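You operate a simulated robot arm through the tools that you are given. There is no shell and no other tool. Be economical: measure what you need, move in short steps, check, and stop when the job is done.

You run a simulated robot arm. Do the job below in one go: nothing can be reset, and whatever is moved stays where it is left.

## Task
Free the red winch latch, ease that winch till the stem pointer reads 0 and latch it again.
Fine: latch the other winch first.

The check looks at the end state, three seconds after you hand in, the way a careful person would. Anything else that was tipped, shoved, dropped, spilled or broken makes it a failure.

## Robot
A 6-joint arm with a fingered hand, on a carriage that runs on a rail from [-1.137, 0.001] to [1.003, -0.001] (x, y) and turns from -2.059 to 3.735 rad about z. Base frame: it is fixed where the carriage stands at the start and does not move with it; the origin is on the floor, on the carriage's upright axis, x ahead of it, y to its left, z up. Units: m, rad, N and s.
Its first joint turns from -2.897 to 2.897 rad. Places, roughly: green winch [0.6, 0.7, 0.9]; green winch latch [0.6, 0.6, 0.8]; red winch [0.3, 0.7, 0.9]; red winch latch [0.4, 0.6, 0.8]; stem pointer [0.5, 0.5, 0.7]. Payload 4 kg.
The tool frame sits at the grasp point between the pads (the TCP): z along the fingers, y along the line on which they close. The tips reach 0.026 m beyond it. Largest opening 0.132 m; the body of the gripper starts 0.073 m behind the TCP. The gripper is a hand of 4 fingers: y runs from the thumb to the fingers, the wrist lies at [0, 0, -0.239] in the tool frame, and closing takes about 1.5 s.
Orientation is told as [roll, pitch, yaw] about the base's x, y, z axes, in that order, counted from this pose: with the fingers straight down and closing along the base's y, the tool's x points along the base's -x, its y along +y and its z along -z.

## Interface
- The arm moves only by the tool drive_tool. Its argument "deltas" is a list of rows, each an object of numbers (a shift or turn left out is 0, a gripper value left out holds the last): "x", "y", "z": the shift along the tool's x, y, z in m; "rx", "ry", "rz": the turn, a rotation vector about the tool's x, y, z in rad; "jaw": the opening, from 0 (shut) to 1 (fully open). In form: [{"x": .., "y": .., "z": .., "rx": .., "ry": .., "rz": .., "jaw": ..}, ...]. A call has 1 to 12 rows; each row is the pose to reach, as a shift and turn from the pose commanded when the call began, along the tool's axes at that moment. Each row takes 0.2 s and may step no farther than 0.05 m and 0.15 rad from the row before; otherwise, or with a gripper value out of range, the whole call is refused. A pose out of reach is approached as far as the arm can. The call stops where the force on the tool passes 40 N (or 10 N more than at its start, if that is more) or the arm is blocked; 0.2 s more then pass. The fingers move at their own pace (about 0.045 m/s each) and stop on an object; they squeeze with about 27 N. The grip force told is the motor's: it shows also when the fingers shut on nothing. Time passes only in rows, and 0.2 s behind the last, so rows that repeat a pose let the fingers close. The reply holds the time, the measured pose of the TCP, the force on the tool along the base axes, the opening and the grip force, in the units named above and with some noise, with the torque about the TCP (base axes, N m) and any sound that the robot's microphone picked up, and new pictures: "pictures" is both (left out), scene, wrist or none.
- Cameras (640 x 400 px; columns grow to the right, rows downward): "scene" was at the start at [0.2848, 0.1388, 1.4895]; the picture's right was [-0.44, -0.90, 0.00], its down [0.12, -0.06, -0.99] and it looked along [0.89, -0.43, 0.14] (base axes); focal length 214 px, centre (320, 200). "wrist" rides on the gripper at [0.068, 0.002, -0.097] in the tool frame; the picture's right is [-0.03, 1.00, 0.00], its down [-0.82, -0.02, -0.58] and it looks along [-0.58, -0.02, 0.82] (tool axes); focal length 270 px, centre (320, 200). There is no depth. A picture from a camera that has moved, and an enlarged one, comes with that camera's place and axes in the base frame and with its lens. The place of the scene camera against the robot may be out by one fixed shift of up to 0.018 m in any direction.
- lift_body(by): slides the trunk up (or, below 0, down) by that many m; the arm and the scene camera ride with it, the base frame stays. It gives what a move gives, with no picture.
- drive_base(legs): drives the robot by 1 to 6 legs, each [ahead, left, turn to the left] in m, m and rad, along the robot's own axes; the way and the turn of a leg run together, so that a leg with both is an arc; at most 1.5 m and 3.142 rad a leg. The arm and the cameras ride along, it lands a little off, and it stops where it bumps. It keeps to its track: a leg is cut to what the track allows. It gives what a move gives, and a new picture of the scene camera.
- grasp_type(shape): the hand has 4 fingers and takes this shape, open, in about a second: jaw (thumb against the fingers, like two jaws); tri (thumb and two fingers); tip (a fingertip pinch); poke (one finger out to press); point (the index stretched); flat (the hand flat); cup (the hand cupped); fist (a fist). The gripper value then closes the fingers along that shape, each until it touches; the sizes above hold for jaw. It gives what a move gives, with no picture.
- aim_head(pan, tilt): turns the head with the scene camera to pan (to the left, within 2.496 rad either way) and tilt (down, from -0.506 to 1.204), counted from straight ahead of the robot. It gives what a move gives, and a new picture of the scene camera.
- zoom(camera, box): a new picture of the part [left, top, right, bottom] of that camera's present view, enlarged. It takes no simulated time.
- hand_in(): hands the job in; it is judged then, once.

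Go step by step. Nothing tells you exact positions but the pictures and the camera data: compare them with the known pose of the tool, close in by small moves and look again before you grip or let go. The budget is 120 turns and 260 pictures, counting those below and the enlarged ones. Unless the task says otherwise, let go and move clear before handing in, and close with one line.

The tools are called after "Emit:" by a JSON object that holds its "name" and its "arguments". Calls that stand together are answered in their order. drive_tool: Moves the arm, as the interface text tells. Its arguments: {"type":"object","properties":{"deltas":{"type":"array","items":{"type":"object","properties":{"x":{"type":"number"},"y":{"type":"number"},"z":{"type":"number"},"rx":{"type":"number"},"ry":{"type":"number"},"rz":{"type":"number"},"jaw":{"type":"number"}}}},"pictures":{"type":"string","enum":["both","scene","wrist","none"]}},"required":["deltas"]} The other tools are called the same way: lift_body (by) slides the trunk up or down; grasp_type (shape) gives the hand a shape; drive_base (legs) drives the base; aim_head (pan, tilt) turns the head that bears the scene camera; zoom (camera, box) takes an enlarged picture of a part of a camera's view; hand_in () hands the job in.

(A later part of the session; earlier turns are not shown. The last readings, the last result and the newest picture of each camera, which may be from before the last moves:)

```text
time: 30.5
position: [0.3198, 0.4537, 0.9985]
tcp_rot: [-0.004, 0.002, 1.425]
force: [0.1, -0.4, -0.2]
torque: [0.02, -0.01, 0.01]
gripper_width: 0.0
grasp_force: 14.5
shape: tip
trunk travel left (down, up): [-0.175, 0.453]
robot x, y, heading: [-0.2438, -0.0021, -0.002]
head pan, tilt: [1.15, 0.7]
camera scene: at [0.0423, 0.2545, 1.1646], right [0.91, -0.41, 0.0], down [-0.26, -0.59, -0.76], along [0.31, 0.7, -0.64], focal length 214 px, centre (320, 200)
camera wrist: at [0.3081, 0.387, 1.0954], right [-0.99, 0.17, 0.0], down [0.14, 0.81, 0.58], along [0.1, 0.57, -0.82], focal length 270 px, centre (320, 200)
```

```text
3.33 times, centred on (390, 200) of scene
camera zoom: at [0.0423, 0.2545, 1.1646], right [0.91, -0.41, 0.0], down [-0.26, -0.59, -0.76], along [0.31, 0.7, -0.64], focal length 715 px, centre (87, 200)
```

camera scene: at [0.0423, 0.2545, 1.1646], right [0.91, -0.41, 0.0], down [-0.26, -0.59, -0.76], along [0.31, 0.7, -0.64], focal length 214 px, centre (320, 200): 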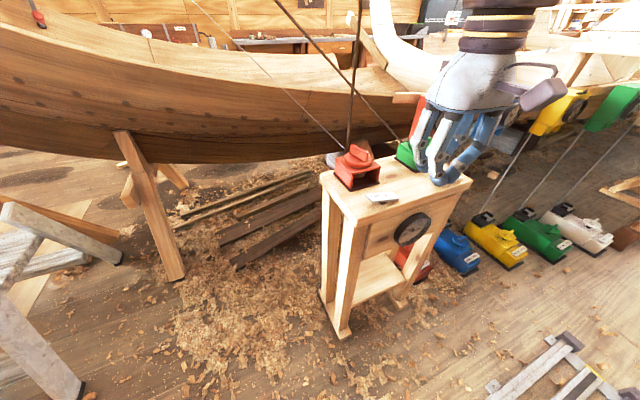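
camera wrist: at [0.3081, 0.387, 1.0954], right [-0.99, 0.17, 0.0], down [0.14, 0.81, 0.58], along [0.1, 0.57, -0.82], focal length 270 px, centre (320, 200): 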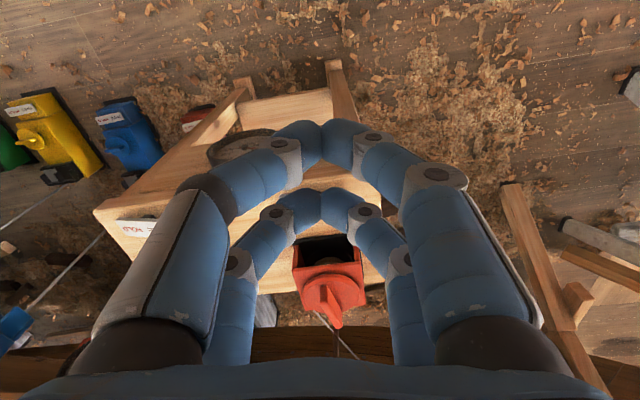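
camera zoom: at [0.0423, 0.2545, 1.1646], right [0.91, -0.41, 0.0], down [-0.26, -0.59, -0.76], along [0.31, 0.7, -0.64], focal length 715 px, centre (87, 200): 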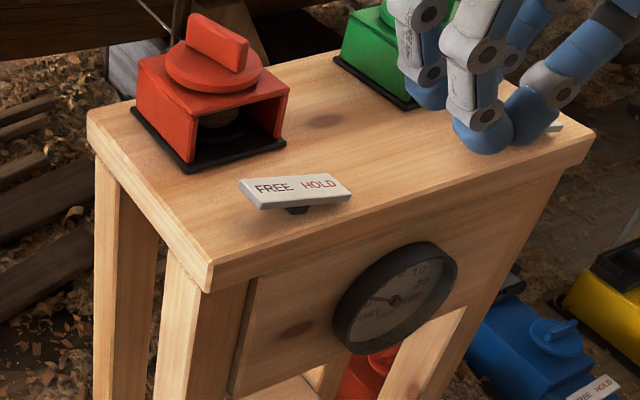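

Emit:
{"name": "drive_tool", "arguments": {"deltas": [{"x": -0.04, "y": 0.006}, {"x": -0.08, "y": 0.012, "z": 0.02}, {"x": -0.111, "y": 0.017, "z": 0.05}, {"x": -0.111, "y": 0.017, "z": 0.09}, {"x": -0.111, "y": 0.017, "z": 0.128}, {"x": -0.111, "y": 0.017, "z": 0.128}], "pictures": "wrist"}}

Emit:
{"name": "zoom", "arguments": {"camera": "scene", "box": [310, 140, 470, 260]}}

```text
time: 31.9
position: [0.3178, 0.5646, 0.8738]
tcp_rot: [-0.005, 0.003, 1.427]
force: [-0.4, 0.3, -0.4]
torque: [0.02, 0.02, 0.02]
gripper_width: 0.0
grasp_force: 27.4
shape: tip
trunk travel left (down, up): [-0.175, 0.453]
robot x, y, heading: [-0.2475, 0.0011, 0.0]
head pan, tilt: [1.15, 0.7]
camera wrist: at [0.3057, 0.4984, 0.97], right [-0.99, 0.17, 0.0], down [0.14, 0.81, 0.58], along [0.1, 0.57, -0.82], focal length 270 px, centre (320, 200)
```

wrist: 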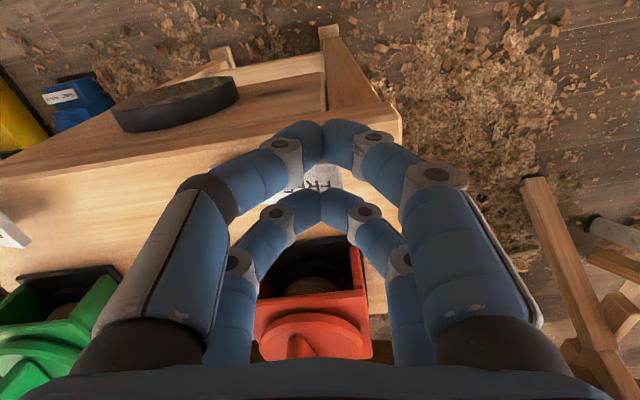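

```text
3.33 times, centred on (390, 200) of scene
camera zoom: at [0.0423, 0.2544, 1.1646], right [0.91, -0.41, 0.0], down [-0.26, -0.59, -0.76], along [0.31, 0.7, -0.64], focal length 715 px, centre (87, 200)
```

zoom: 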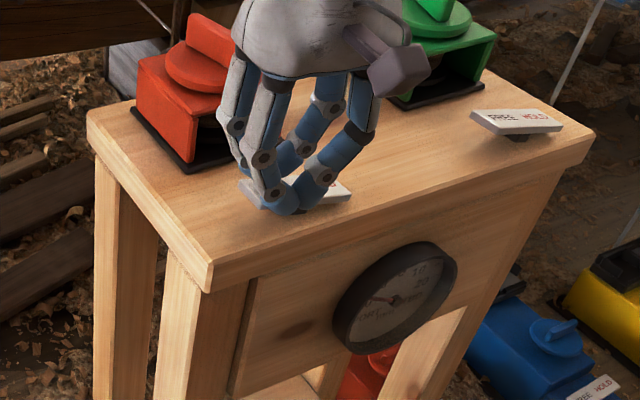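

Emit:
{"name": "drive_tool", "arguments": {"deltas": [{"z": 0.012}, {"z": 0.02}, {"z": 0.026}, {"z": 0.03}, {"z": 0.034}, {"z": 0.037}], "pictures": "none"}}

Emit:
{"name": "zoom", "arguments": {"camera": "scene", "box": [310, 140, 470, 260]}}

```text
time: 33.2
position: [0.3202, 0.5656, 0.8438]
tcp_rot: [-0.008, -0.01, 1.426]
force: [-3.1, -1.8, 14.7]
torque: [0.29, 0.08, 0.08]
gripper_width: 0.0
grasp_force: 27.1
shape: tip
trunk travel left (down, up): [-0.175, 0.453]
robot x, y, heading: [-0.2471, 0.0016, -0.001]
head pan, tilt: [1.15, 0.7]
stopped in row 6: the force on the tool passed its limit at 42 N (the readings are from after the stop); the commanded pose is now the measured one
```

```text
3.33 times, centred on (390, 200) of scene
camera zoom: at [0.0419, 0.254, 1.1648], right [0.91, -0.41, 0.0], down [-0.26, -0.59, -0.77], along [0.31, 0.7, -0.64], focal length 715 px, centre (87, 200)
```

zoom: 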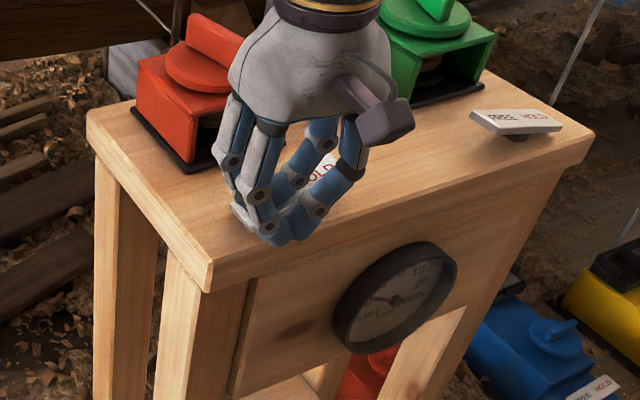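

Emit:
{"name": "drive_tool", "arguments": {"deltas": [{"z": -0.04}, {"z": -0.08}, {"z": -0.12}, {"z": -0.15, "x": 0.02, "jaw": 1}, {"z": -0.18, "x": 0.02}, {"z": -0.18, "x": 0.02}, {"z": -0.18, "x": 0.02}, {"z": -0.18, "x": 0.02}], "pictures": "both"}}

Emit:
{"name": "zoom", "arguments": {"camera": "scene", "box": [310, 140, 470, 260]}}

```text
time: 35.0
position: [0.3169, 0.5434, 1.0212]
tcp_rot: [-0.008, -0.008, 1.426]
force: [-1.1, 1.2, 0.0]
torque: [0.0, -0.01, 0.0]
gripper_width: 0.1321
grasp_force: 0.1
shape: tip
trunk travel left (down, up): [-0.175, 0.453]
robot x, y, heading: [-0.2462, -0.0, -0.006]
head pan, tilt: [1.15, 0.7]
camera scene: at [0.0424, 0.2543, 1.1646], right [0.91, -0.41, 0.0], down [-0.26, -0.59, -0.76], along [0.31, 0.7, -0.64], focal length 214 px, centre (320, 200)
camera wrist: at [0.3042, 0.4762, 1.1166], right [-0.99, 0.17, -0.01], down [0.14, 0.8, 0.58], along [0.1, 0.57, -0.81], focal length 270 px, centre (320, 200)
```

scene: 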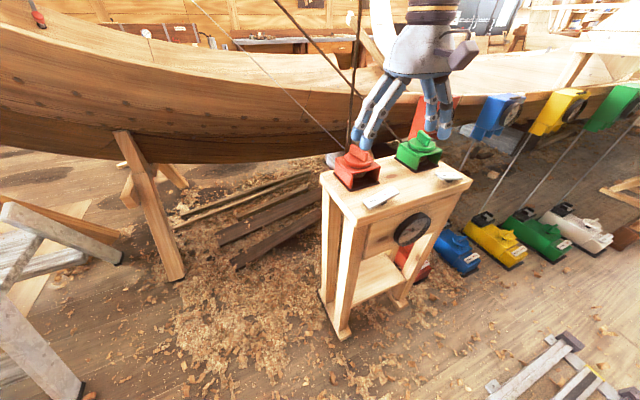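
wrist: 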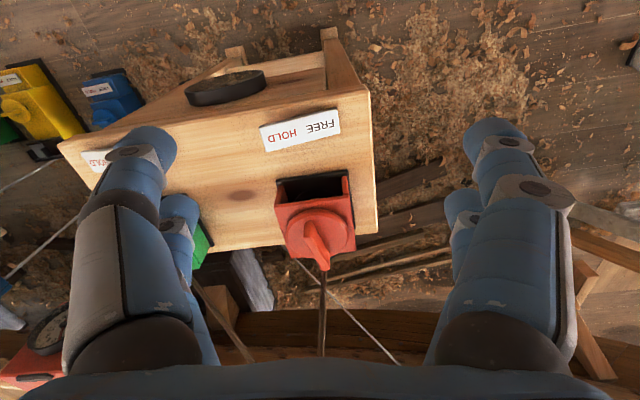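

```text
3.33 times, centred on (390, 200) of scene
camera zoom: at [0.0424, 0.2543, 1.1646], right [0.91, -0.41, 0.0], down [-0.26, -0.59, -0.76], along [0.31, 0.7, -0.64], focal length 715 px, centre (87, 200)
```

zoom: 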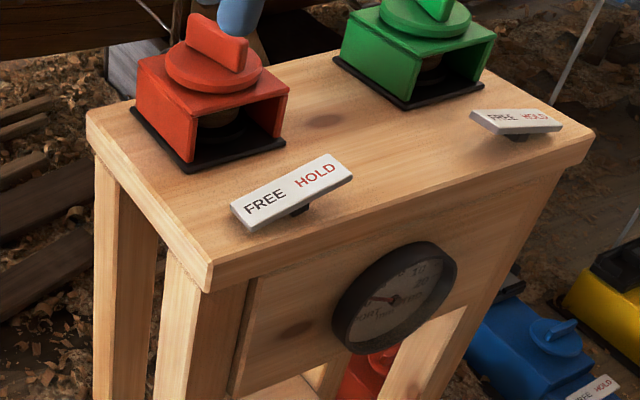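

Red is on FREE and green on HOLD; the pointer hasn't moved. Let me look closely at the red knob before gripping, since the rope rises just behind it.

Emit:
{"name": "zoom", "arguments": {"camera": "wrist", "box": [250, 160, 378, 280]}}

Emit:
{"name": "zoom", "arguments": {"camera": "scene", "box": [325, 120, 389, 200]}}

```text
3.33 times, centred on (314, 220) of wrist
camera zoom: at [0.3042, 0.4762, 1.1166], right [-0.99, 0.17, -0.01], down [0.14, 0.8, 0.58], along [0.1, 0.57, -0.81], focal length 901 px, centre (340, 133)
```

zoom: 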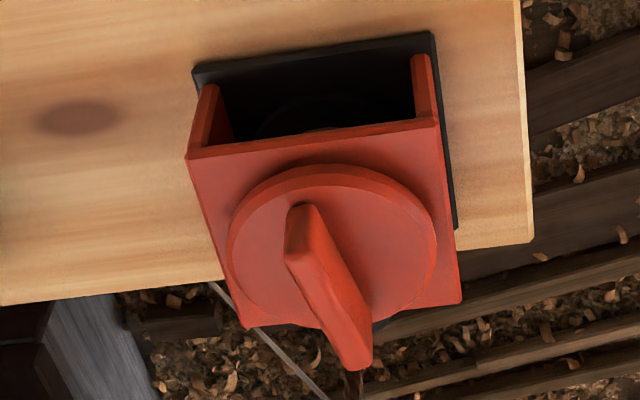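

```text
5.00 times, centred on (357, 160) of scene
camera zoom: at [0.0424, 0.2543, 1.1646], right [0.91, -0.41, 0.0], down [-0.26, -0.59, -0.76], along [0.31, 0.7, -0.64], focal length 1072 px, centre (135, 400)
```

zoom: 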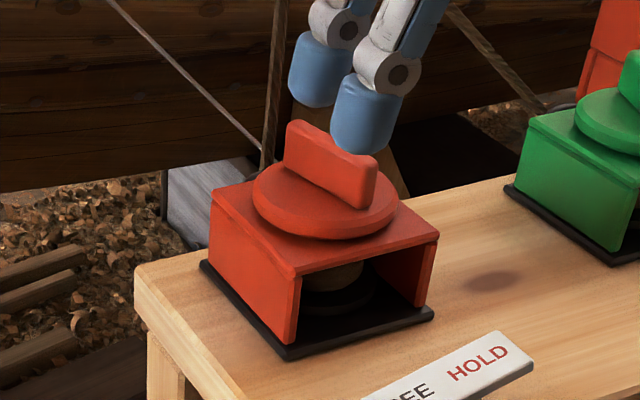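

Emit:
{"name": "zoom", "arguments": {"camera": "wrist", "box": [292, 205, 340, 280]}}

```text
5.33 times, centred on (316, 242) of wrist
camera zoom: at [0.3042, 0.4762, 1.1166], right [-0.99, 0.17, -0.01], down [0.14, 0.8, 0.58], along [0.1, 0.57, -0.81], focal length 1442 px, centre (341, -27)
```

zoom: 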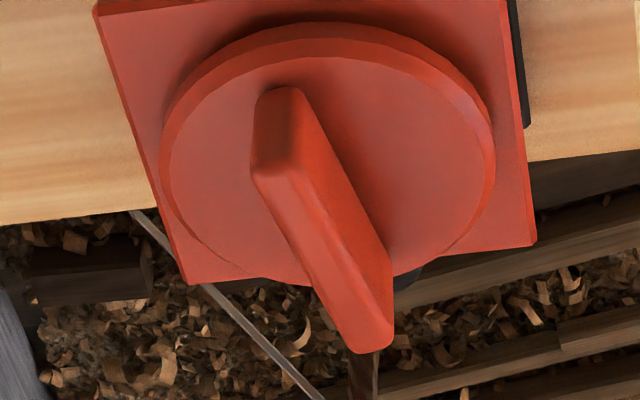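

The fin stands ~0.06 long, azimuth ≈103°, centre ≈(0.350,0.723), top z≈0.88; the rope rises at y≈0.78. I'll hover above it with yaw matched and the wrist leaned away from the rope.

Emit:
{"name": "drive_tool", "arguments": {"deltas": [{"x": -0.036, "y": -0.002, "z": 0.0, "rx": -0.009, "ry": -0.05, "rz": -0.074}, {"x": -0.072, "y": -0.004, "z": 0.01, "rx": -0.018, "ry": -0.1, "rz": -0.148}, {"x": -0.108, "y": -0.006, "z": 0.03, "rx": -0.027, "ry": -0.15, "rz": -0.222}, {"x": -0.144, "y": -0.007, "z": 0.05, "rx": -0.036, "ry": -0.2, "rz": -0.296}, {"x": -0.18, "y": -0.008, "z": 0.07, "rx": -0.046, "ry": -0.25, "rz": -0.37}, {"x": -0.18, "y": -0.008, "z": 0.07, "rx": -0.046, "ry": -0.25, "rz": -0.37}], "pictures": "both"}}

Emit:
{"name": "zoom", "arguments": {"camera": "scene", "box": [310, 80, 438, 200]}}

```text
time: 36.4
position: [0.3521, 0.722, 0.9488]
tcp_rot: [-0.008, -0.256, 1.799]
force: [1.2, -0.7, 0.2]
torque: [-0.01, 0.0, 0.01]
gripper_width: 0.1321
grasp_force: 0.0
shape: tip
trunk travel left (down, up): [-0.175, 0.453]
robot x, y, heading: [-0.2441, -0.0031, -0.001]
head pan, tilt: [1.15, 0.7]
camera scene: at [0.0423, 0.2544, 1.1647], right [0.91, -0.41, 0.0], down [-0.26, -0.59, -0.76], along [0.31, 0.7, -0.64], focal length 214 px, centre (320, 200)
camera wrist: at [0.3699, 0.6338, 1.0258], right [-0.98, -0.2, 0.0], down [-0.13, 0.63, 0.77], along [-0.15, 0.75, -0.64], focal length 270 px, centre (320, 200)
```

scene: 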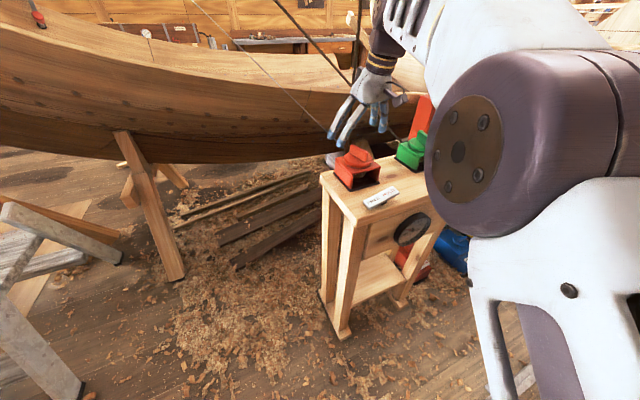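
wrist: 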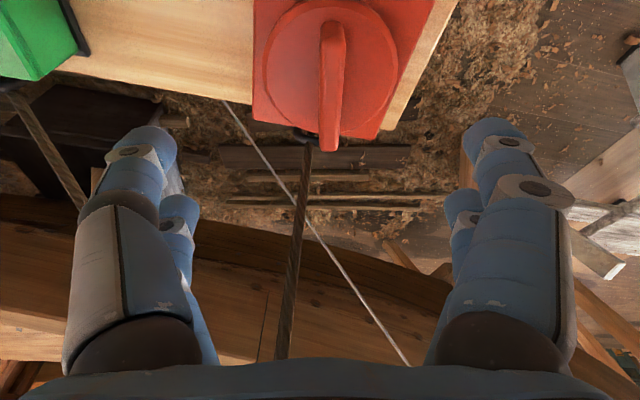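

```text
3.33 times, centred on (374, 140) of scene
camera zoom: at [0.0423, 0.2544, 1.1647], right [0.91, -0.41, 0.0], down [-0.26, -0.59, -0.76], along [0.31, 0.7, -0.64], focal length 715 px, centre (140, 400)
```

zoom: 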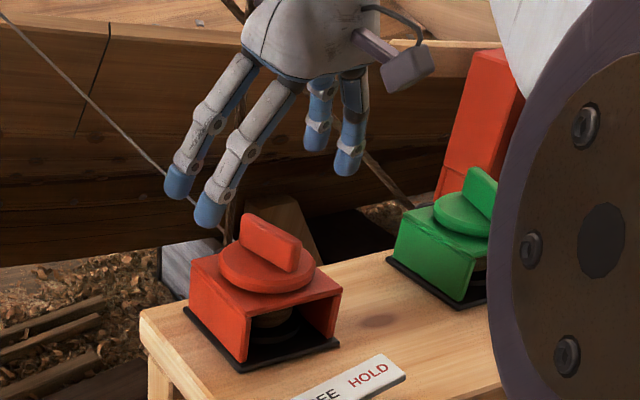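

Fin aligned with the hand, rope clear behind the palm. Descending straight down onto the fin.

Emit:
{"name": "drive_tool", "arguments": {"deltas": [{"x": 0.005, "y": 0.003, "z": 0.02}, {"x": 0.009, "y": 0.005, "z": 0.035}, {"x": 0.0125, "y": 0.005, "z": 0.048}, {"x": 0.0152, "y": 0.005, "z": 0.058}, {"x": 0.0152, "y": 0.005, "z": 0.058}], "pictures": "wrist"}}

Emit:
{"name": "zoom", "arguments": {"camera": "scene", "box": [310, 80, 438, 200]}}

```text
time: 37.6
position: [0.3462, 0.7217, 0.8909]
tcp_rot: [-0.009, -0.258, 1.802]
force: [-0.7, 0.3, -0.4]
torque: [0.03, -0.02, -0.01]
gripper_width: 0.1319
grasp_force: 0.0
shape: tip
trunk travel left (down, up): [-0.175, 0.453]
robot x, y, heading: [-0.2451, -0.0006, -0.002]
head pan, tilt: [1.15, 0.7]
camera wrist: at [0.3648, 0.6329, 0.9669], right [-0.98, -0.2, 0.0], down [-0.13, 0.63, 0.77], along [-0.15, 0.75, -0.64], focal length 270 px, centre (320, 200)
```

wrist: 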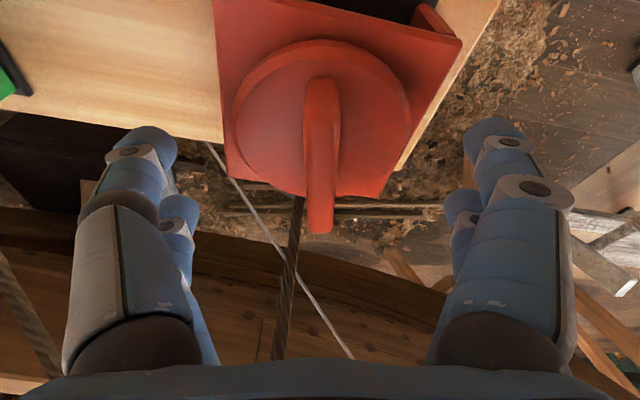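

```text
3.33 times, centred on (374, 140) of scene
camera zoom: at [0.0424, 0.2544, 1.1646], right [0.91, -0.41, 0.0], down [-0.26, -0.59, -0.76], along [0.31, 0.7, -0.64], focal length 715 px, centre (140, 400)
```

zoom: 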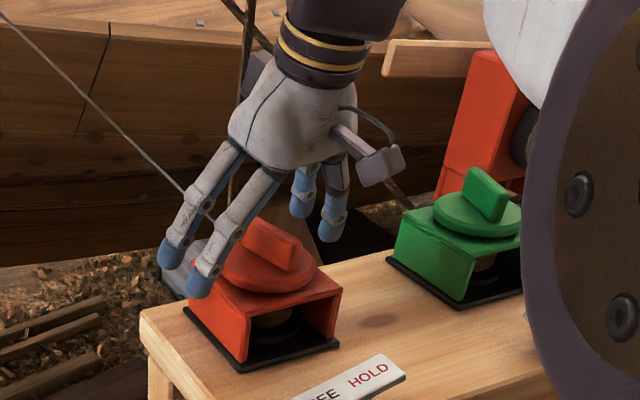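

Well centred. Closing on the fin.

Emit:
{"name": "drive_tool", "arguments": {"deltas": [{"jaw": 0}, {"jaw": 0}, {"jaw": 0}, {"jaw": 0}, {"jaw": 0}, {"jaw": 0}, {"jaw": 0}, {"jaw": 0}, {"jaw": 0}], "pictures": "wrist"}}

Emit:
{"name": "zoom", "arguments": {"camera": "scene", "box": [310, 120, 438, 250]}}

```text
time: 39.6
position: [0.3465, 0.724, 0.8908]
tcp_rot: [-0.013, -0.258, 1.801]
force: [-3.1, 17.7, 3.3]
torque: [-0.02, -0.04, -0.04]
gripper_width: 0.047
grasp_force: 27.1
shape: tip
trunk travel left (down, up): [-0.175, 0.453]
robot x, y, heading: [-0.2512, -0.0011, -0.002]
head pan, tilt: [1.15, 0.7]
camera wrist: at [0.3637, 0.6343, 0.9672], right [-0.98, -0.2, 0.0], down [-0.13, 0.63, 0.77], along [-0.15, 0.75, -0.64], focal length 270 px, centre (320, 200)
```

wrist: 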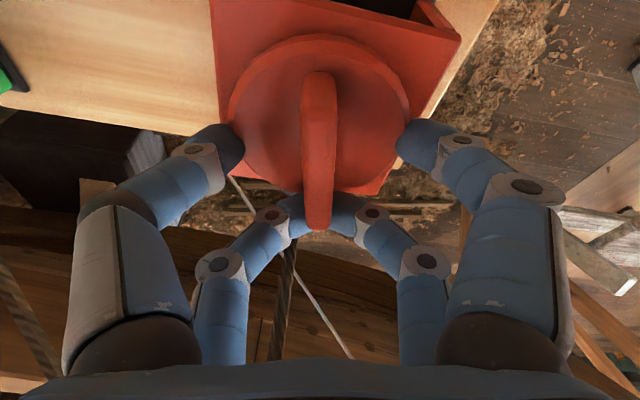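

```text
3.08 times, centred on (374, 185) of scene
camera zoom: at [0.042, 0.255, 1.1646], right [0.91, -0.41, 0.0], down [-0.26, -0.59, -0.76], along [0.31, 0.7, -0.64], focal length 660 px, centre (154, 246)
```

zoom: 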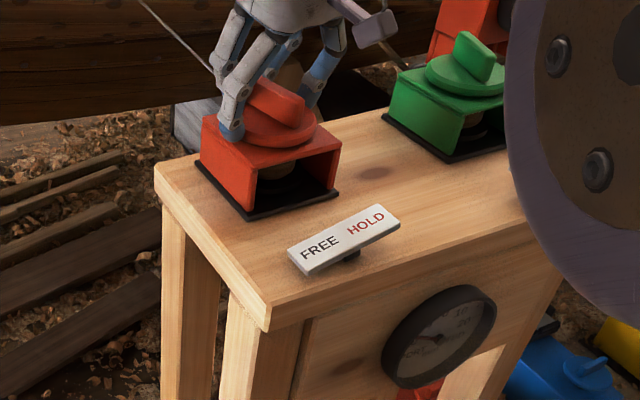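

The front finger pair caught the disc rim (hand a bit low and tilted). Open, raise 12 mm, shift toward front 8 mm, reduce tilt, and close again.

Emit:
{"name": "drive_tool", "arguments": {"deltas": [{"jaw": 1}, {"jaw": 1}, {"jaw": 1}, {"jaw": 1}, {"x": 0.002, "z": -0.006, "ry": 0.05}, {"x": 0.005, "z": -0.012, "ry": 0.1}, {"x": 0.005, "z": -0.012, "ry": 0.1}, {"x": 0.005, "z": -0.012, "ry": 0.1}], "pictures": "none"}}

Emit:
{"name": "drive_tool", "arguments": {"deltas": [{"jaw": 0}, {"jaw": 0}, {"jaw": 0}, {"jaw": 0}, {"jaw": 0}, {"jaw": 0}, {"jaw": 0}, {"jaw": 0}, {"jaw": 0}], "pictures": "wrist"}}

Emit:
{"name": "zoom", "arguments": {"camera": "scene", "box": [310, 120, 438, 250]}}

```text
time: 41.4
position: [0.3483, 0.7127, 0.9004]
tcp_rot: [-0.01, -0.154, 1.799]
force: [0.5, -0.8, 0.9]
torque: [0.02, 0.04, -0.02]
gripper_width: 0.1317
grasp_force: 0.0
shape: tip
trunk travel left (down, up): [-0.175, 0.453]
robot x, y, heading: [-0.2455, 0.0023, 0.004]
head pan, tilt: [1.15, 0.7]
```

```text
time: 43.4
position: [0.3504, 0.7121, 0.9021]
tcp_rot: [-0.01, -0.157, 1.798]
force: [12.1, 5.3, 0.8]
torque: [0.13, -0.29, 0.18]
gripper_width: 0.0049
grasp_force: 27.5
shape: tip
trunk travel left (down, up): [-0.175, 0.453]
robot x, y, heading: [-0.2467, -0.0029, -0.002]
head pan, tilt: [1.15, 0.7]
camera wrist: at [0.3659, 0.6321, 0.9857], right [-0.98, -0.2, -0.01], down [-0.15, 0.7, 0.7], along [-0.13, 0.69, -0.72], focal length 270 px, centre (320, 200)
```

wrist: 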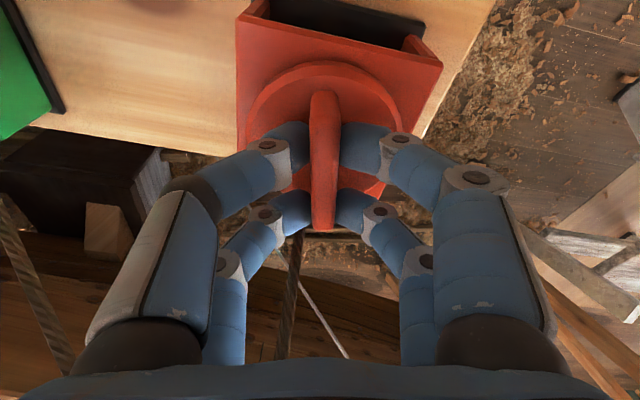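

```text
3.08 times, centred on (374, 185) of scene
camera zoom: at [0.0428, 0.2544, 1.1645], right [0.91, -0.41, 0.0], down [-0.26, -0.59, -0.76], along [0.31, 0.7, -0.64], focal length 660 px, centre (154, 246)
```

zoom: 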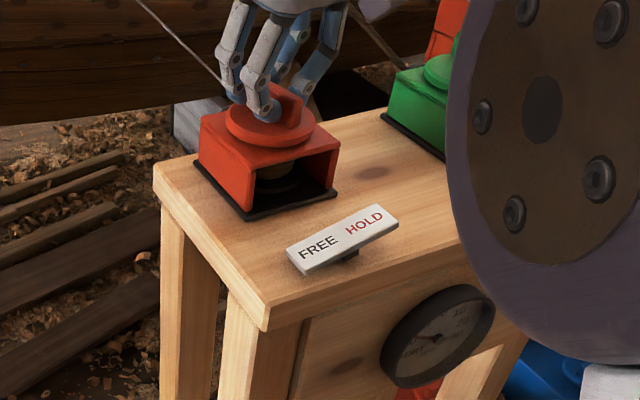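

Good grip on the fin. Trial turn: 0.3 rad counter-clockwise about the knob axis, then read the dial.

Emit:
{"name": "drive_tool", "arguments": {"deltas": [{"y": -0.001, "rx": -0.0156, "rz": -0.0988}, {"y": -0.0022, "rx": -0.031, "rz": -0.198}, {"y": -0.0033, "rx": -0.047, "rz": -0.296}, {"y": -0.0033, "rx": -0.047, "rz": -0.296}], "pictures": "wrist"}}

Emit:
{"name": "zoom", "arguments": {"camera": "scene", "box": [380, 200, 444, 260]}}

```text
time: 44.4
position: [0.3516, 0.7138, 0.9019]
tcp_rot: [-0.005, -0.152, 2.099]
force: [-3.0, -3.0, -11.0]
torque: [0.07, 0.05, -0.29]
gripper_width: 0.0034
grasp_force: 26.5
shape: tip
trunk travel left (down, up): [-0.175, 0.453]
robot x, y, heading: [-0.2437, -0.001, 0.002]
head pan, tilt: [1.15, 0.7]
camera wrist: at [0.3902, 0.6425, 0.9867], right [-0.88, -0.48, 0.0], down [-0.35, 0.63, 0.69], along [-0.33, 0.61, -0.72], focal length 270 px, centre (320, 200)
```

wrist: 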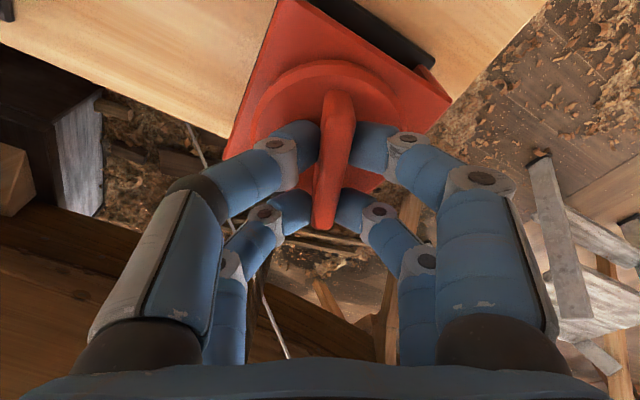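

```text
6.67 times, centred on (412, 230) of scene
camera zoom: at [0.0423, 0.2546, 1.1645], right [0.91, -0.41, 0.0], down [-0.26, -0.59, -0.76], along [0.31, 0.7, -0.64], focal length 1430 px, centre (-293, 0)
```

zoom: 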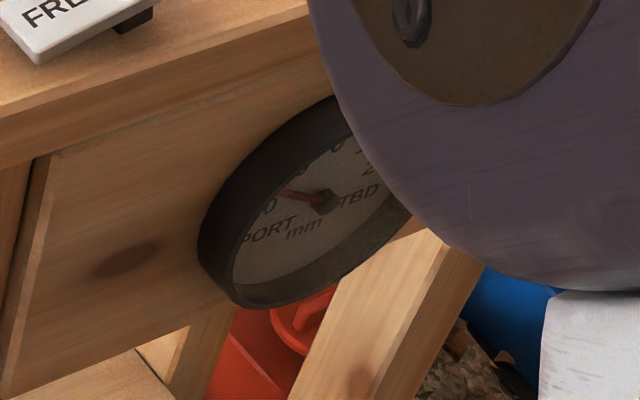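

Pointer seems to have moved slightly toward 0. Continue another 0.35 rad in the same direction.

Emit:
{"name": "drive_tool", "arguments": {"deltas": [{"y": -0.001, "rx": -0.0182, "rz": -0.115}, {"y": -0.0025, "rx": -0.0364, "rz": -0.231}, {"y": -0.0038, "rx": -0.0546, "rz": -0.346}, {"y": -0.0038, "rx": -0.0546, "rz": -0.346}], "pictures": "wrist"}}

Emit:
{"name": "zoom", "arguments": {"camera": "scene", "box": [380, 200, 444, 260]}}

```text
time: 45.4
position: [0.3502, 0.7165, 0.9022]
tcp_rot: [-0.007, -0.153, 2.452]
force: [-25.1, 5.3, -8.5]
torque: [0.05, 0.55, -0.48]
gripper_width: 0.0024
grasp_force: 26.6
shape: tip
trunk travel left (down, up): [-0.175, 0.453]
robot x, y, heading: [-0.2443, 0.0011, 0.0]
head pan, tilt: [1.15, 0.7]
camera wrist: at [0.4126, 0.6621, 0.9869], right [-0.66, -0.76, 0.0], down [-0.54, 0.47, 0.7], along [-0.52, 0.46, -0.72], focal length 270 px, centre (320, 200)
```

wrist: 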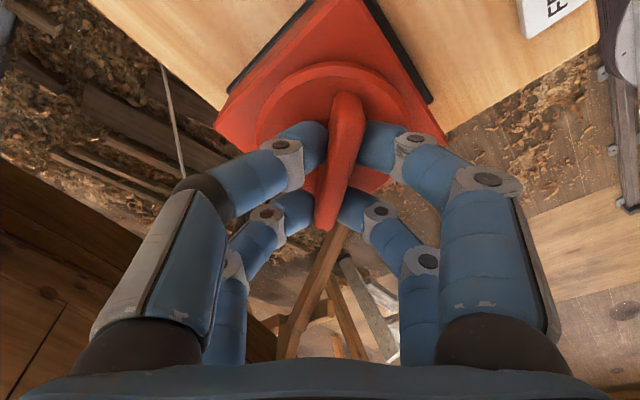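

```text
6.67 times, centred on (412, 230) of scene
camera zoom: at [0.0413, 0.2551, 1.1647], right [0.91, -0.41, 0.0], down [-0.26, -0.59, -0.76], along [0.31, 0.7, -0.64], focal length 1430 px, centre (-293, 0)
```

zoom: 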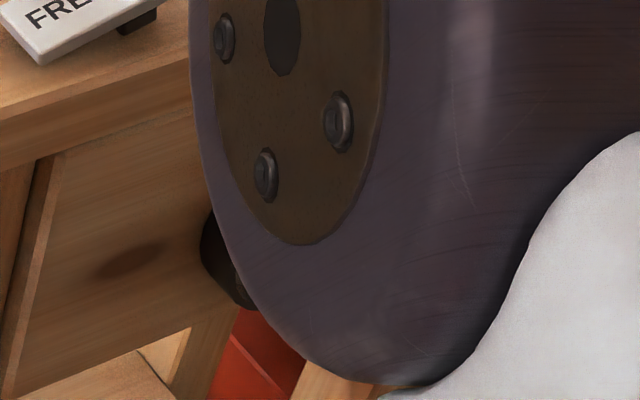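

The elbow now hides the dial. Release, lift, and back off to read it.

Emit:
{"name": "drive_tool", "arguments": {"deltas": [{"jaw": 1}, {"jaw": 1}, {"jaw": 1}, {"jaw": 1}, {"jaw": 1}, {"z": -0.03}, {"z": -0.07}, {"z": -0.11}, {"z": -0.11}], "pictures": "none"}}

Emit:
{"name": "zoom", "arguments": {"camera": "scene", "box": [310, 120, 450, 260]}}

```text
time: 47.4
position: [0.3531, 0.6721, 0.9874]
tcp_rot: [-0.008, -0.151, 2.447]
force: [0.8, -0.3, -0.1]
torque: [0.03, 0.0, -0.02]
gripper_width: 0.1319
grasp_force: 0.1
shape: tip
out of reach, approached as far as the arm can: row 6, 7, 8, 9
trunk travel left (down, up): [-0.175, 0.453]
robot x, y, heading: [-0.2423, -0.0023, 0.002]
head pan, tilt: [1.15, 0.7]
```

```text
2.86 times, centred on (380, 190) of scene
camera zoom: at [0.0423, 0.2543, 1.1646], right [0.91, -0.41, 0.0], down [-0.26, -0.59, -0.76], along [0.31, 0.7, -0.64], focal length 613 px, centre (149, 229)
```

zoom: 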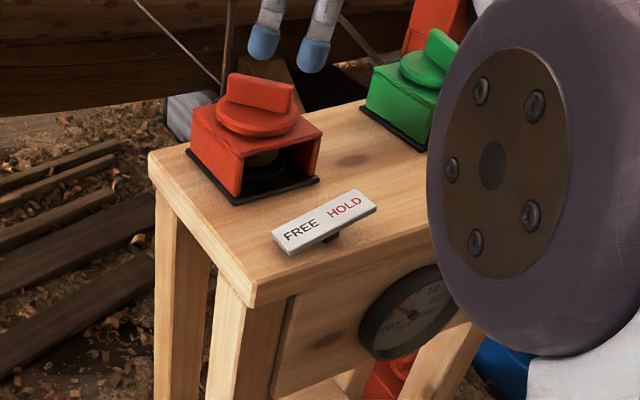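

Emit:
{"name": "drive_tool", "arguments": {"deltas": [{"x": 0.01, "y": 0.019, "z": -0.005, "rx": 0.016, "ry": 0, "rz": 0.125}, {"x": 0.02, "y": 0.038, "z": -0.01, "rx": 0.035, "ry": 0, "rz": 0.25}, {"x": 0.03, "y": 0.057, "z": -0.015, "rx": 0.054, "ry": 0, "rz": 0.375}, {"x": 0.04, "y": 0.076, "z": -0.02, "rx": 0.073, "ry": 0, "rz": 0.5}, {"x": 0.05, "y": 0.095, "z": -0.025, "rx": 0.093, "ry": 0, "rz": 0.625}, {"x": 0.06, "y": 0.114, "z": -0.03, "rx": 0.113, "ry": 0, "rz": 0.75}, {"x": 0.07, "y": 0.133, "z": -0.035, "rx": 0.133, "ry": 0, "rz": 0.875}, {"x": 0.078, "y": 0.152, "z": -0.042, "rx": 0.153, "ry": 0, "rz": 1.0}, {"x": 0.078, "y": 0.152, "z": -0.042, "rx": 0.153, "ry": 0, "rz": 1.0}], "pictures": "both"}}

Emit:
{"name": "zoom", "arguments": {"camera": "scene", "box": [380, 200, 444, 260]}}

```text
time: 49.4
position: [0.3189, 0.5044, 1.0107]
tcp_rot: [-0.004, -0.156, 1.435]
force: [0.1, 0.5, -0.2]
torque: [0.02, 0.03, -0.01]
gripper_width: 0.132
grasp_force: 0.1
shape: tip
trunk travel left (down, up): [-0.175, 0.453]
robot x, y, heading: [-0.2452, -0.0022, -0.002]
head pan, tilt: [1.15, 0.7]
camera scene: at [0.0424, 0.2543, 1.1646], right [0.91, -0.41, 0.0], down [-0.26, -0.59, -0.76], along [0.31, 0.7, -0.64], focal length 214 px, centre (320, 200)
camera wrist: at [0.3056, 0.4228, 1.0967], right [-0.99, 0.16, 0.0], down [0.12, 0.71, 0.7], along [0.11, 0.69, -0.72], focal length 270 px, centre (320, 200)
```

scene: 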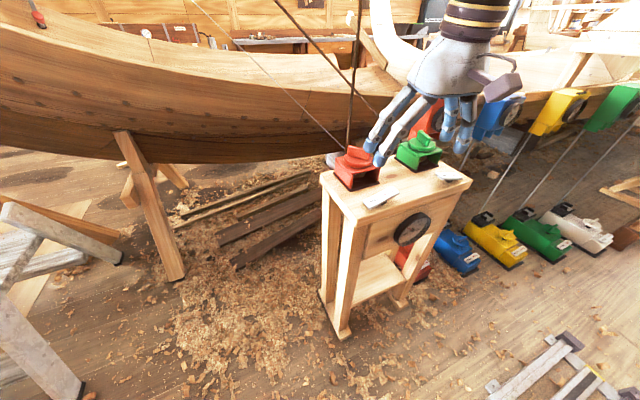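
wrist: 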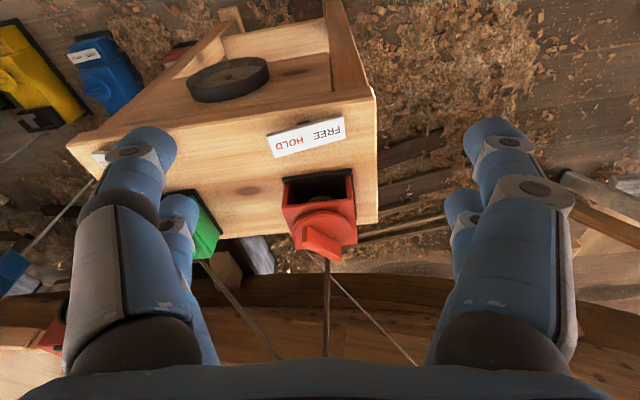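

```text
6.67 times, centred on (412, 230) of scene
camera zoom: at [0.0424, 0.2543, 1.1646], right [0.91, -0.41, 0.0], down [-0.26, -0.59, -0.76], along [0.31, 0.7, -0.64], focal length 1430 px, centre (-293, 0)
```

zoom: 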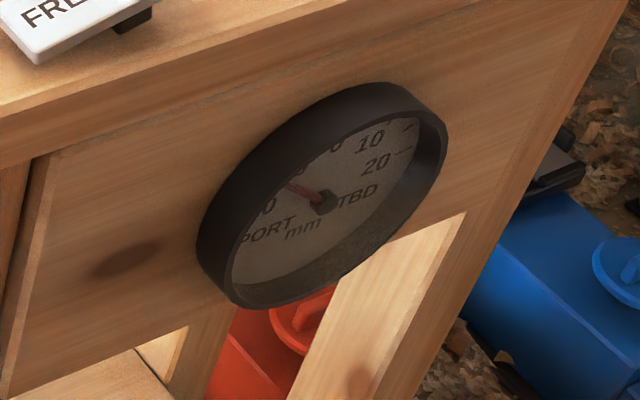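

The pointer moved toward 0 (now ~13 PORT), so counter-clockwise eases. I'll get a precise reading with the wrist view.

Emit:
{"name": "drive_tool", "arguments": {"deltas": [{"x": 0.03, "y": -0.031, "z": 0.005, "ry": -0.08}, {"x": 0.055, "y": -0.062, "z": 0.025, "ry": -0.16}, {"x": 0.075, "y": -0.093, "z": 0.05, "ry": -0.24}, {"x": 0.095, "y": -0.124, "z": 0.075, "ry": -0.32}, {"x": 0.11, "y": -0.155, "z": 0.1, "ry": -0.4}, {"x": 0.121, "y": -0.185, "z": 0.123, "ry": -0.47}, {"x": 0.121, "y": -0.185, "z": 0.123, "ry": -0.47}], "pictures": "wrist"}}

Emit:
{"name": "zoom", "arguments": {"camera": "wrist", "box": [300, 10, 460, 160]}}

```text
time: 51.0
position: [0.4904, 0.3862, 0.8786]
tcp_rot: [-0.004, -0.618, 1.432]
force: [-0.2, -0.8, -0.4]
torque: [0.02, 0.01, 0.01]
gripper_width: 0.132
grasp_force: 0.0
shape: tip
out of reach, approached as far as the arm can: row 6, 7
trunk travel left (down, up): [-0.175, 0.453]
robot x, y, heading: [-0.2446, 0.001, 0.002]
head pan, tilt: [1.15, 0.7]
camera wrist: at [0.4724, 0.2759, 0.9173], right [-0.99, 0.16, 0.01], down [0.06, 0.32, 0.94], along [0.15, 0.93, -0.33], focal length 270 px, centre (320, 200)
```

wrist: 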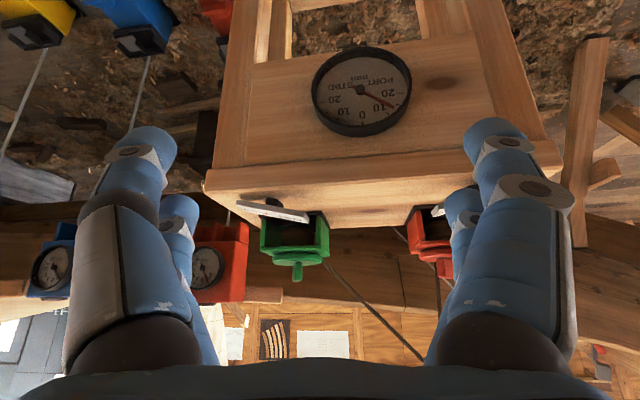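

```text
2.67 times, centred on (380, 85) of wrist
camera zoom: at [0.4724, 0.2759, 0.9173], right [-0.99, 0.16, 0.01], down [0.06, 0.32, 0.94], along [0.15, 0.93, -0.33], focal length 721 px, centre (160, 507)
```

zoom: 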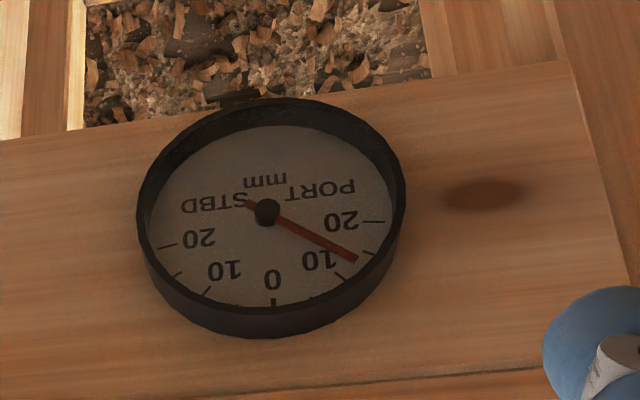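

Dial reads ≈13.4 PORT after ~0.42 rad of knob turn, so ~1.9 rad more. The fin is now at azimuth ~126°; I'll push its front end round with closed fingertips from the front. First move to hover there.

Emit:
{"name": "drive_tool", "arguments": {"deltas": [{"x": -0.016, "y": 0.015, "z": -0.026, "ry": 0.05, "jaw": 0}, {"x": -0.032, "y": 0.03, "z": -0.052, "ry": 0.1}, {"x": -0.048, "y": 0.045, "z": -0.078, "ry": 0.15}, {"x": -0.063, "y": 0.0594, "z": -0.103, "ry": 0.2}, {"x": -0.0935, "y": 0.0797, "z": -0.077, "ry": 0.255}, {"x": -0.124, "y": 0.1, "z": -0.051, "ry": 0.31}, {"x": -0.1545, "y": 0.12, "z": -0.025, "ry": 0.365}, {"x": -0.185, "y": 0.141, "z": 0.0007, "ry": 0.42}, {"x": -0.2155, "y": 0.161, "z": 0.0266, "ry": 0.47}, {"x": -0.246, "y": 0.1815, "z": 0.0525, "ry": 0.52}, {"x": -0.246, "y": 0.1815, "z": 0.0525, "ry": 0.52}], "pictures": "wrist"}}

```text
time: 53.4
position: [0.3401, 0.6411, 0.9816]
tcp_rot: [-0.005, -0.107, 1.435]
force: [0.3, 0.0, -0.2]
torque: [-0.02, -0.01, 0.02]
gripper_width: 0.0
grasp_force: 26.9
shape: tip
trunk travel left (down, up): [-0.175, 0.453]
robot x, y, heading: [-0.2475, 0.0013, 0.002]
head pan, tilt: [1.15, 0.7]
camera wrist: at [0.3267, 0.5643, 1.0701], right [-0.99, 0.16, 0.0], down [0.12, 0.74, 0.66], along [0.11, 0.65, -0.75], focal length 270 px, centre (320, 200)
```

wrist: 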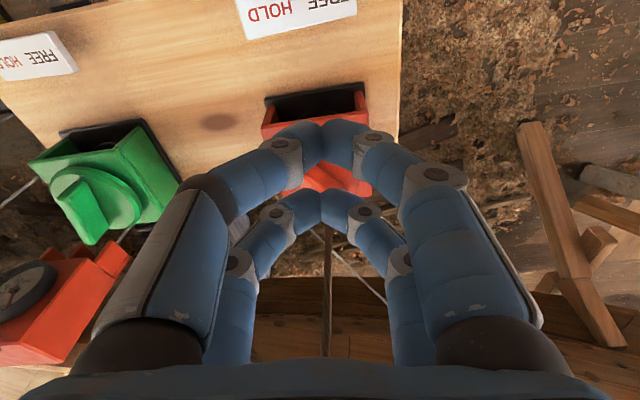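

Emit:
{"name": "drive_tool", "arguments": {"deltas": [{"x": -0.002, "y": 0.002, "z": 0.03}, {"x": -0.003, "y": 0.003, "z": 0.06}, {"x": -0.0044, "y": 0.004, "z": 0.076}, {"x": -0.0044, "y": 0.004, "z": 0.086}, {"x": -0.0044, "y": 0.004, "z": 0.086}], "pictures": "wrist"}}

Emit:
{"name": "zoom", "arguments": {"camera": "scene", "box": [310, 120, 438, 250]}}

```text
time: 54.6
position: [0.3404, 0.6539, 0.896]
tcp_rot: [-0.004, -0.108, 1.435]
force: [-0.5, -0.5, 2.2]
torque: [0.04, -0.01, 0.0]
gripper_width: 0.0001
grasp_force: 26.9
shape: tip
trunk travel left (down, up): [-0.175, 0.453]
robot x, y, heading: [-0.2466, -0.0013, -0.001]
head pan, tilt: [1.15, 0.7]
camera wrist: at [0.3268, 0.5771, 0.985], right [-0.99, 0.16, 0.0], down [0.12, 0.74, 0.66], along [0.11, 0.65, -0.75], focal length 270 px, centre (320, 200)
```

wrist: 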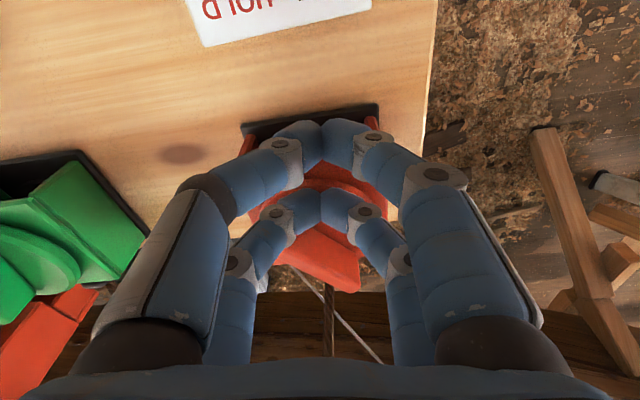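

```text
3.08 times, centred on (374, 185) of scene
camera zoom: at [0.0423, 0.2543, 1.1647], right [0.91, -0.41, 0.0], down [-0.26, -0.59, -0.77], along [0.31, 0.7, -0.64], focal length 660 px, centre (154, 246)
```

zoom: 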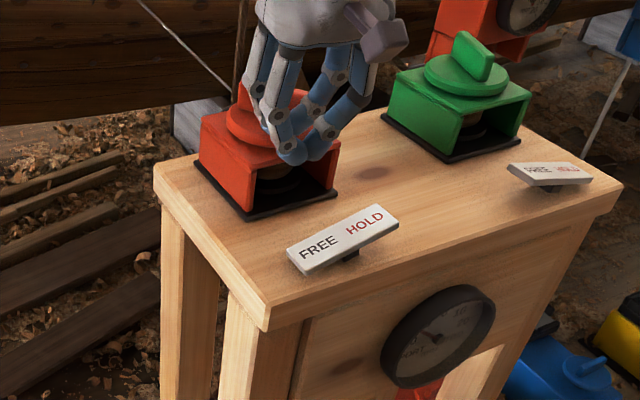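

Now push the fin's front end along an arc (first part), then look.

Emit:
{"name": "drive_tool", "arguments": {"deltas": [{"x": -0.01, "y": -0.001, "z": 0.001}, {"x": -0.0189, "y": -0.0025, "z": 0.002}, {"x": -0.02, "y": -0.008, "z": 0.0022}, {"x": -0.021, "y": -0.0122, "z": 0.0023}, {"x": -0.0235, "y": -0.017, "z": 0.0026}, {"x": -0.0262, "y": -0.0209, "z": 0.0028}, {"x": -0.03, "y": -0.0245, "z": 0.0032}, {"x": -0.0338, "y": -0.0277, "z": 0.0036}, {"x": -0.0338, "y": -0.0277, "z": 0.0036}], "pictures": "wrist"}}

Emit:
{"name": "zoom", "arguments": {"camera": "scene", "box": [310, 120, 446, 260]}}

```text
time: 56.1
position: [0.3613, 0.6735, 0.8966]
tcp_rot: [-0.002, -0.098, 1.438]
force: [-9.4, -14.6, 6.1]
torque: [-0.01, 0.1, 0.45]
gripper_width: 0.0001
grasp_force: 27.0
shape: tip
trunk travel left (down, up): [-0.175, 0.453]
robot x, y, heading: [-0.2454, 0.0022, -0.002]
head pan, tilt: [1.15, 0.7]
stopped in row 7: the force on the tool passed its limit at 45 N (the readings are from after the stop); the commanded pose is now the measured one
camera wrist: at [0.3505, 0.5979, 0.9867], right [-0.99, 0.16, 0.0], down [0.12, 0.75, 0.65], along [0.1, 0.65, -0.76], focal length 270 px, centre (320, 200)
```

wrist: 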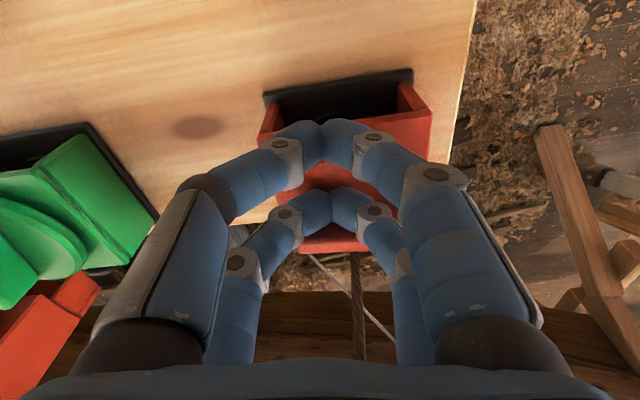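

```text
2.86 times, centred on (378, 190) of scene
camera zoom: at [0.0417, 0.2536, 1.1649], right [0.91, -0.41, 0.0], down [-0.26, -0.59, -0.77], along [0.31, 0.7, -0.64], focal length 613 px, centre (154, 229)
```

zoom: 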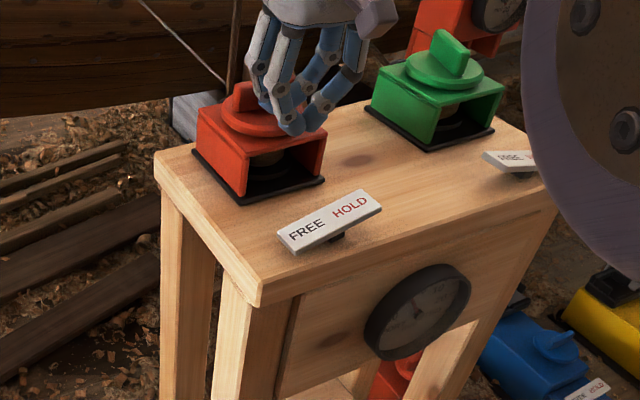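

Emit:
{"name": "zoom", "arguments": {"camera": "scene", "box": [380, 200, 444, 260]}}

Emit:
{"name": "zoom", "arguments": {"camera": "scene", "box": [345, 130, 409, 190]}}

```text
6.67 times, centred on (412, 230) of scene
camera zoom: at [0.0417, 0.2536, 1.1649], right [0.91, -0.41, 0.0], down [-0.26, -0.59, -0.77], along [0.31, 0.7, -0.64], focal length 1430 px, centre (-293, 0)
```

zoom: 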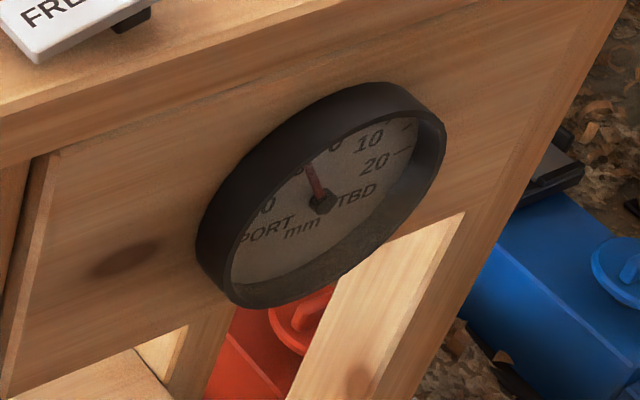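

```text
6.67 times, centred on (377, 160) of scene
camera zoom: at [0.0417, 0.2536, 1.1649], right [0.91, -0.41, 0.0], down [-0.26, -0.59, -0.77], along [0.31, 0.7, -0.64], focal length 1430 px, centre (-60, 467)
```

zoom: 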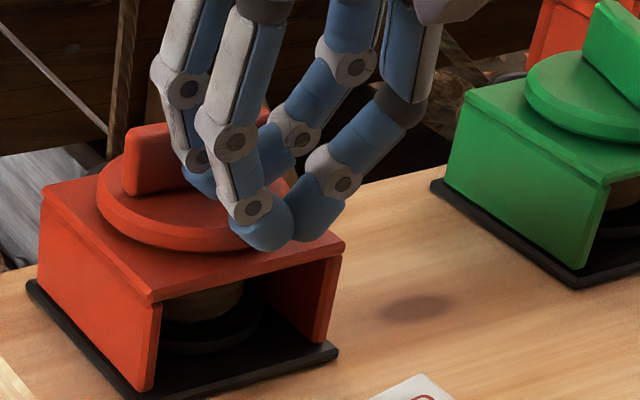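

Great progress: pointer now about 5 PORT. Back off slightly, shift toward the fin's end for leverage, and push a bit more.

Emit:
{"name": "drive_tool", "arguments": {"deltas": [{"x": 0.0039, "y": -0.0005}, {"x": 0.0023, "y": -0.0124}, {"x": -0.002, "y": -0.013}, {"x": -0.0058, "y": -0.0133}, {"x": -0.008, "y": -0.014}, {"x": -0.01, "y": -0.0148}, {"x": -0.01, "y": -0.0148}], "pictures": "none"}}

Emit:
{"name": "zoom", "arguments": {"camera": "scene", "box": [380, 200, 444, 260]}}

Emit:
{"name": "zoom", "arguments": {"camera": "scene", "box": [345, 130, 409, 190]}}

```text
time: 57.2
position: [0.3788, 0.6744, 0.8982]
tcp_rot: [0.001, -0.089, 1.436]
force: [-8.3, -19.5, 8.5]
torque: [0.13, 0.12, 0.63]
gripper_width: 0.0001
grasp_force: 26.7
shape: tip
trunk travel left (down, up): [-0.175, 0.453]
robot x, y, heading: [-0.2464, 0.0024, -0.0]
head pan, tilt: [1.15, 0.7]
stopped in row 5: the force on the tool passed its limit at 44 N (the readings are from after the stop); the commanded pose is now the measured one
```

```text
6.67 times, centred on (412, 230) of scene
camera zoom: at [0.0422, 0.2529, 1.1649], right [0.91, -0.41, 0.0], down [-0.26, -0.59, -0.77], along [0.31, 0.7, -0.64], focal length 1430 px, centre (-293, 0)
```

zoom: 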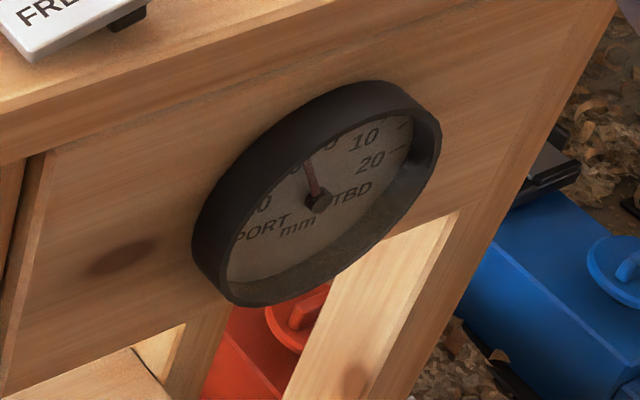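

```text
6.67 times, centred on (377, 160) of scene
camera zoom: at [0.0422, 0.2529, 1.1649], right [0.91, -0.41, 0.0], down [-0.26, -0.59, -0.77], along [0.31, 0.7, -0.64], focal length 1430 px, centre (-60, 467)
```

zoom: 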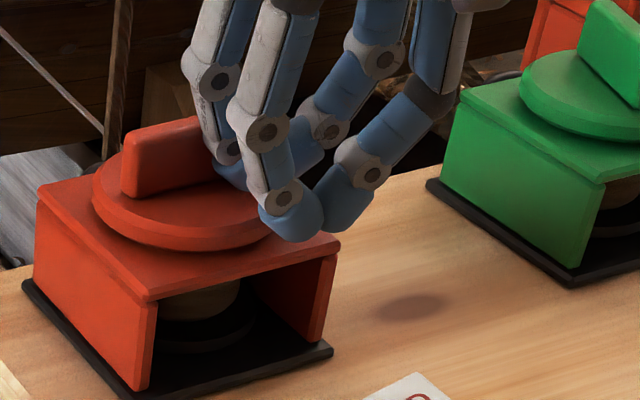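

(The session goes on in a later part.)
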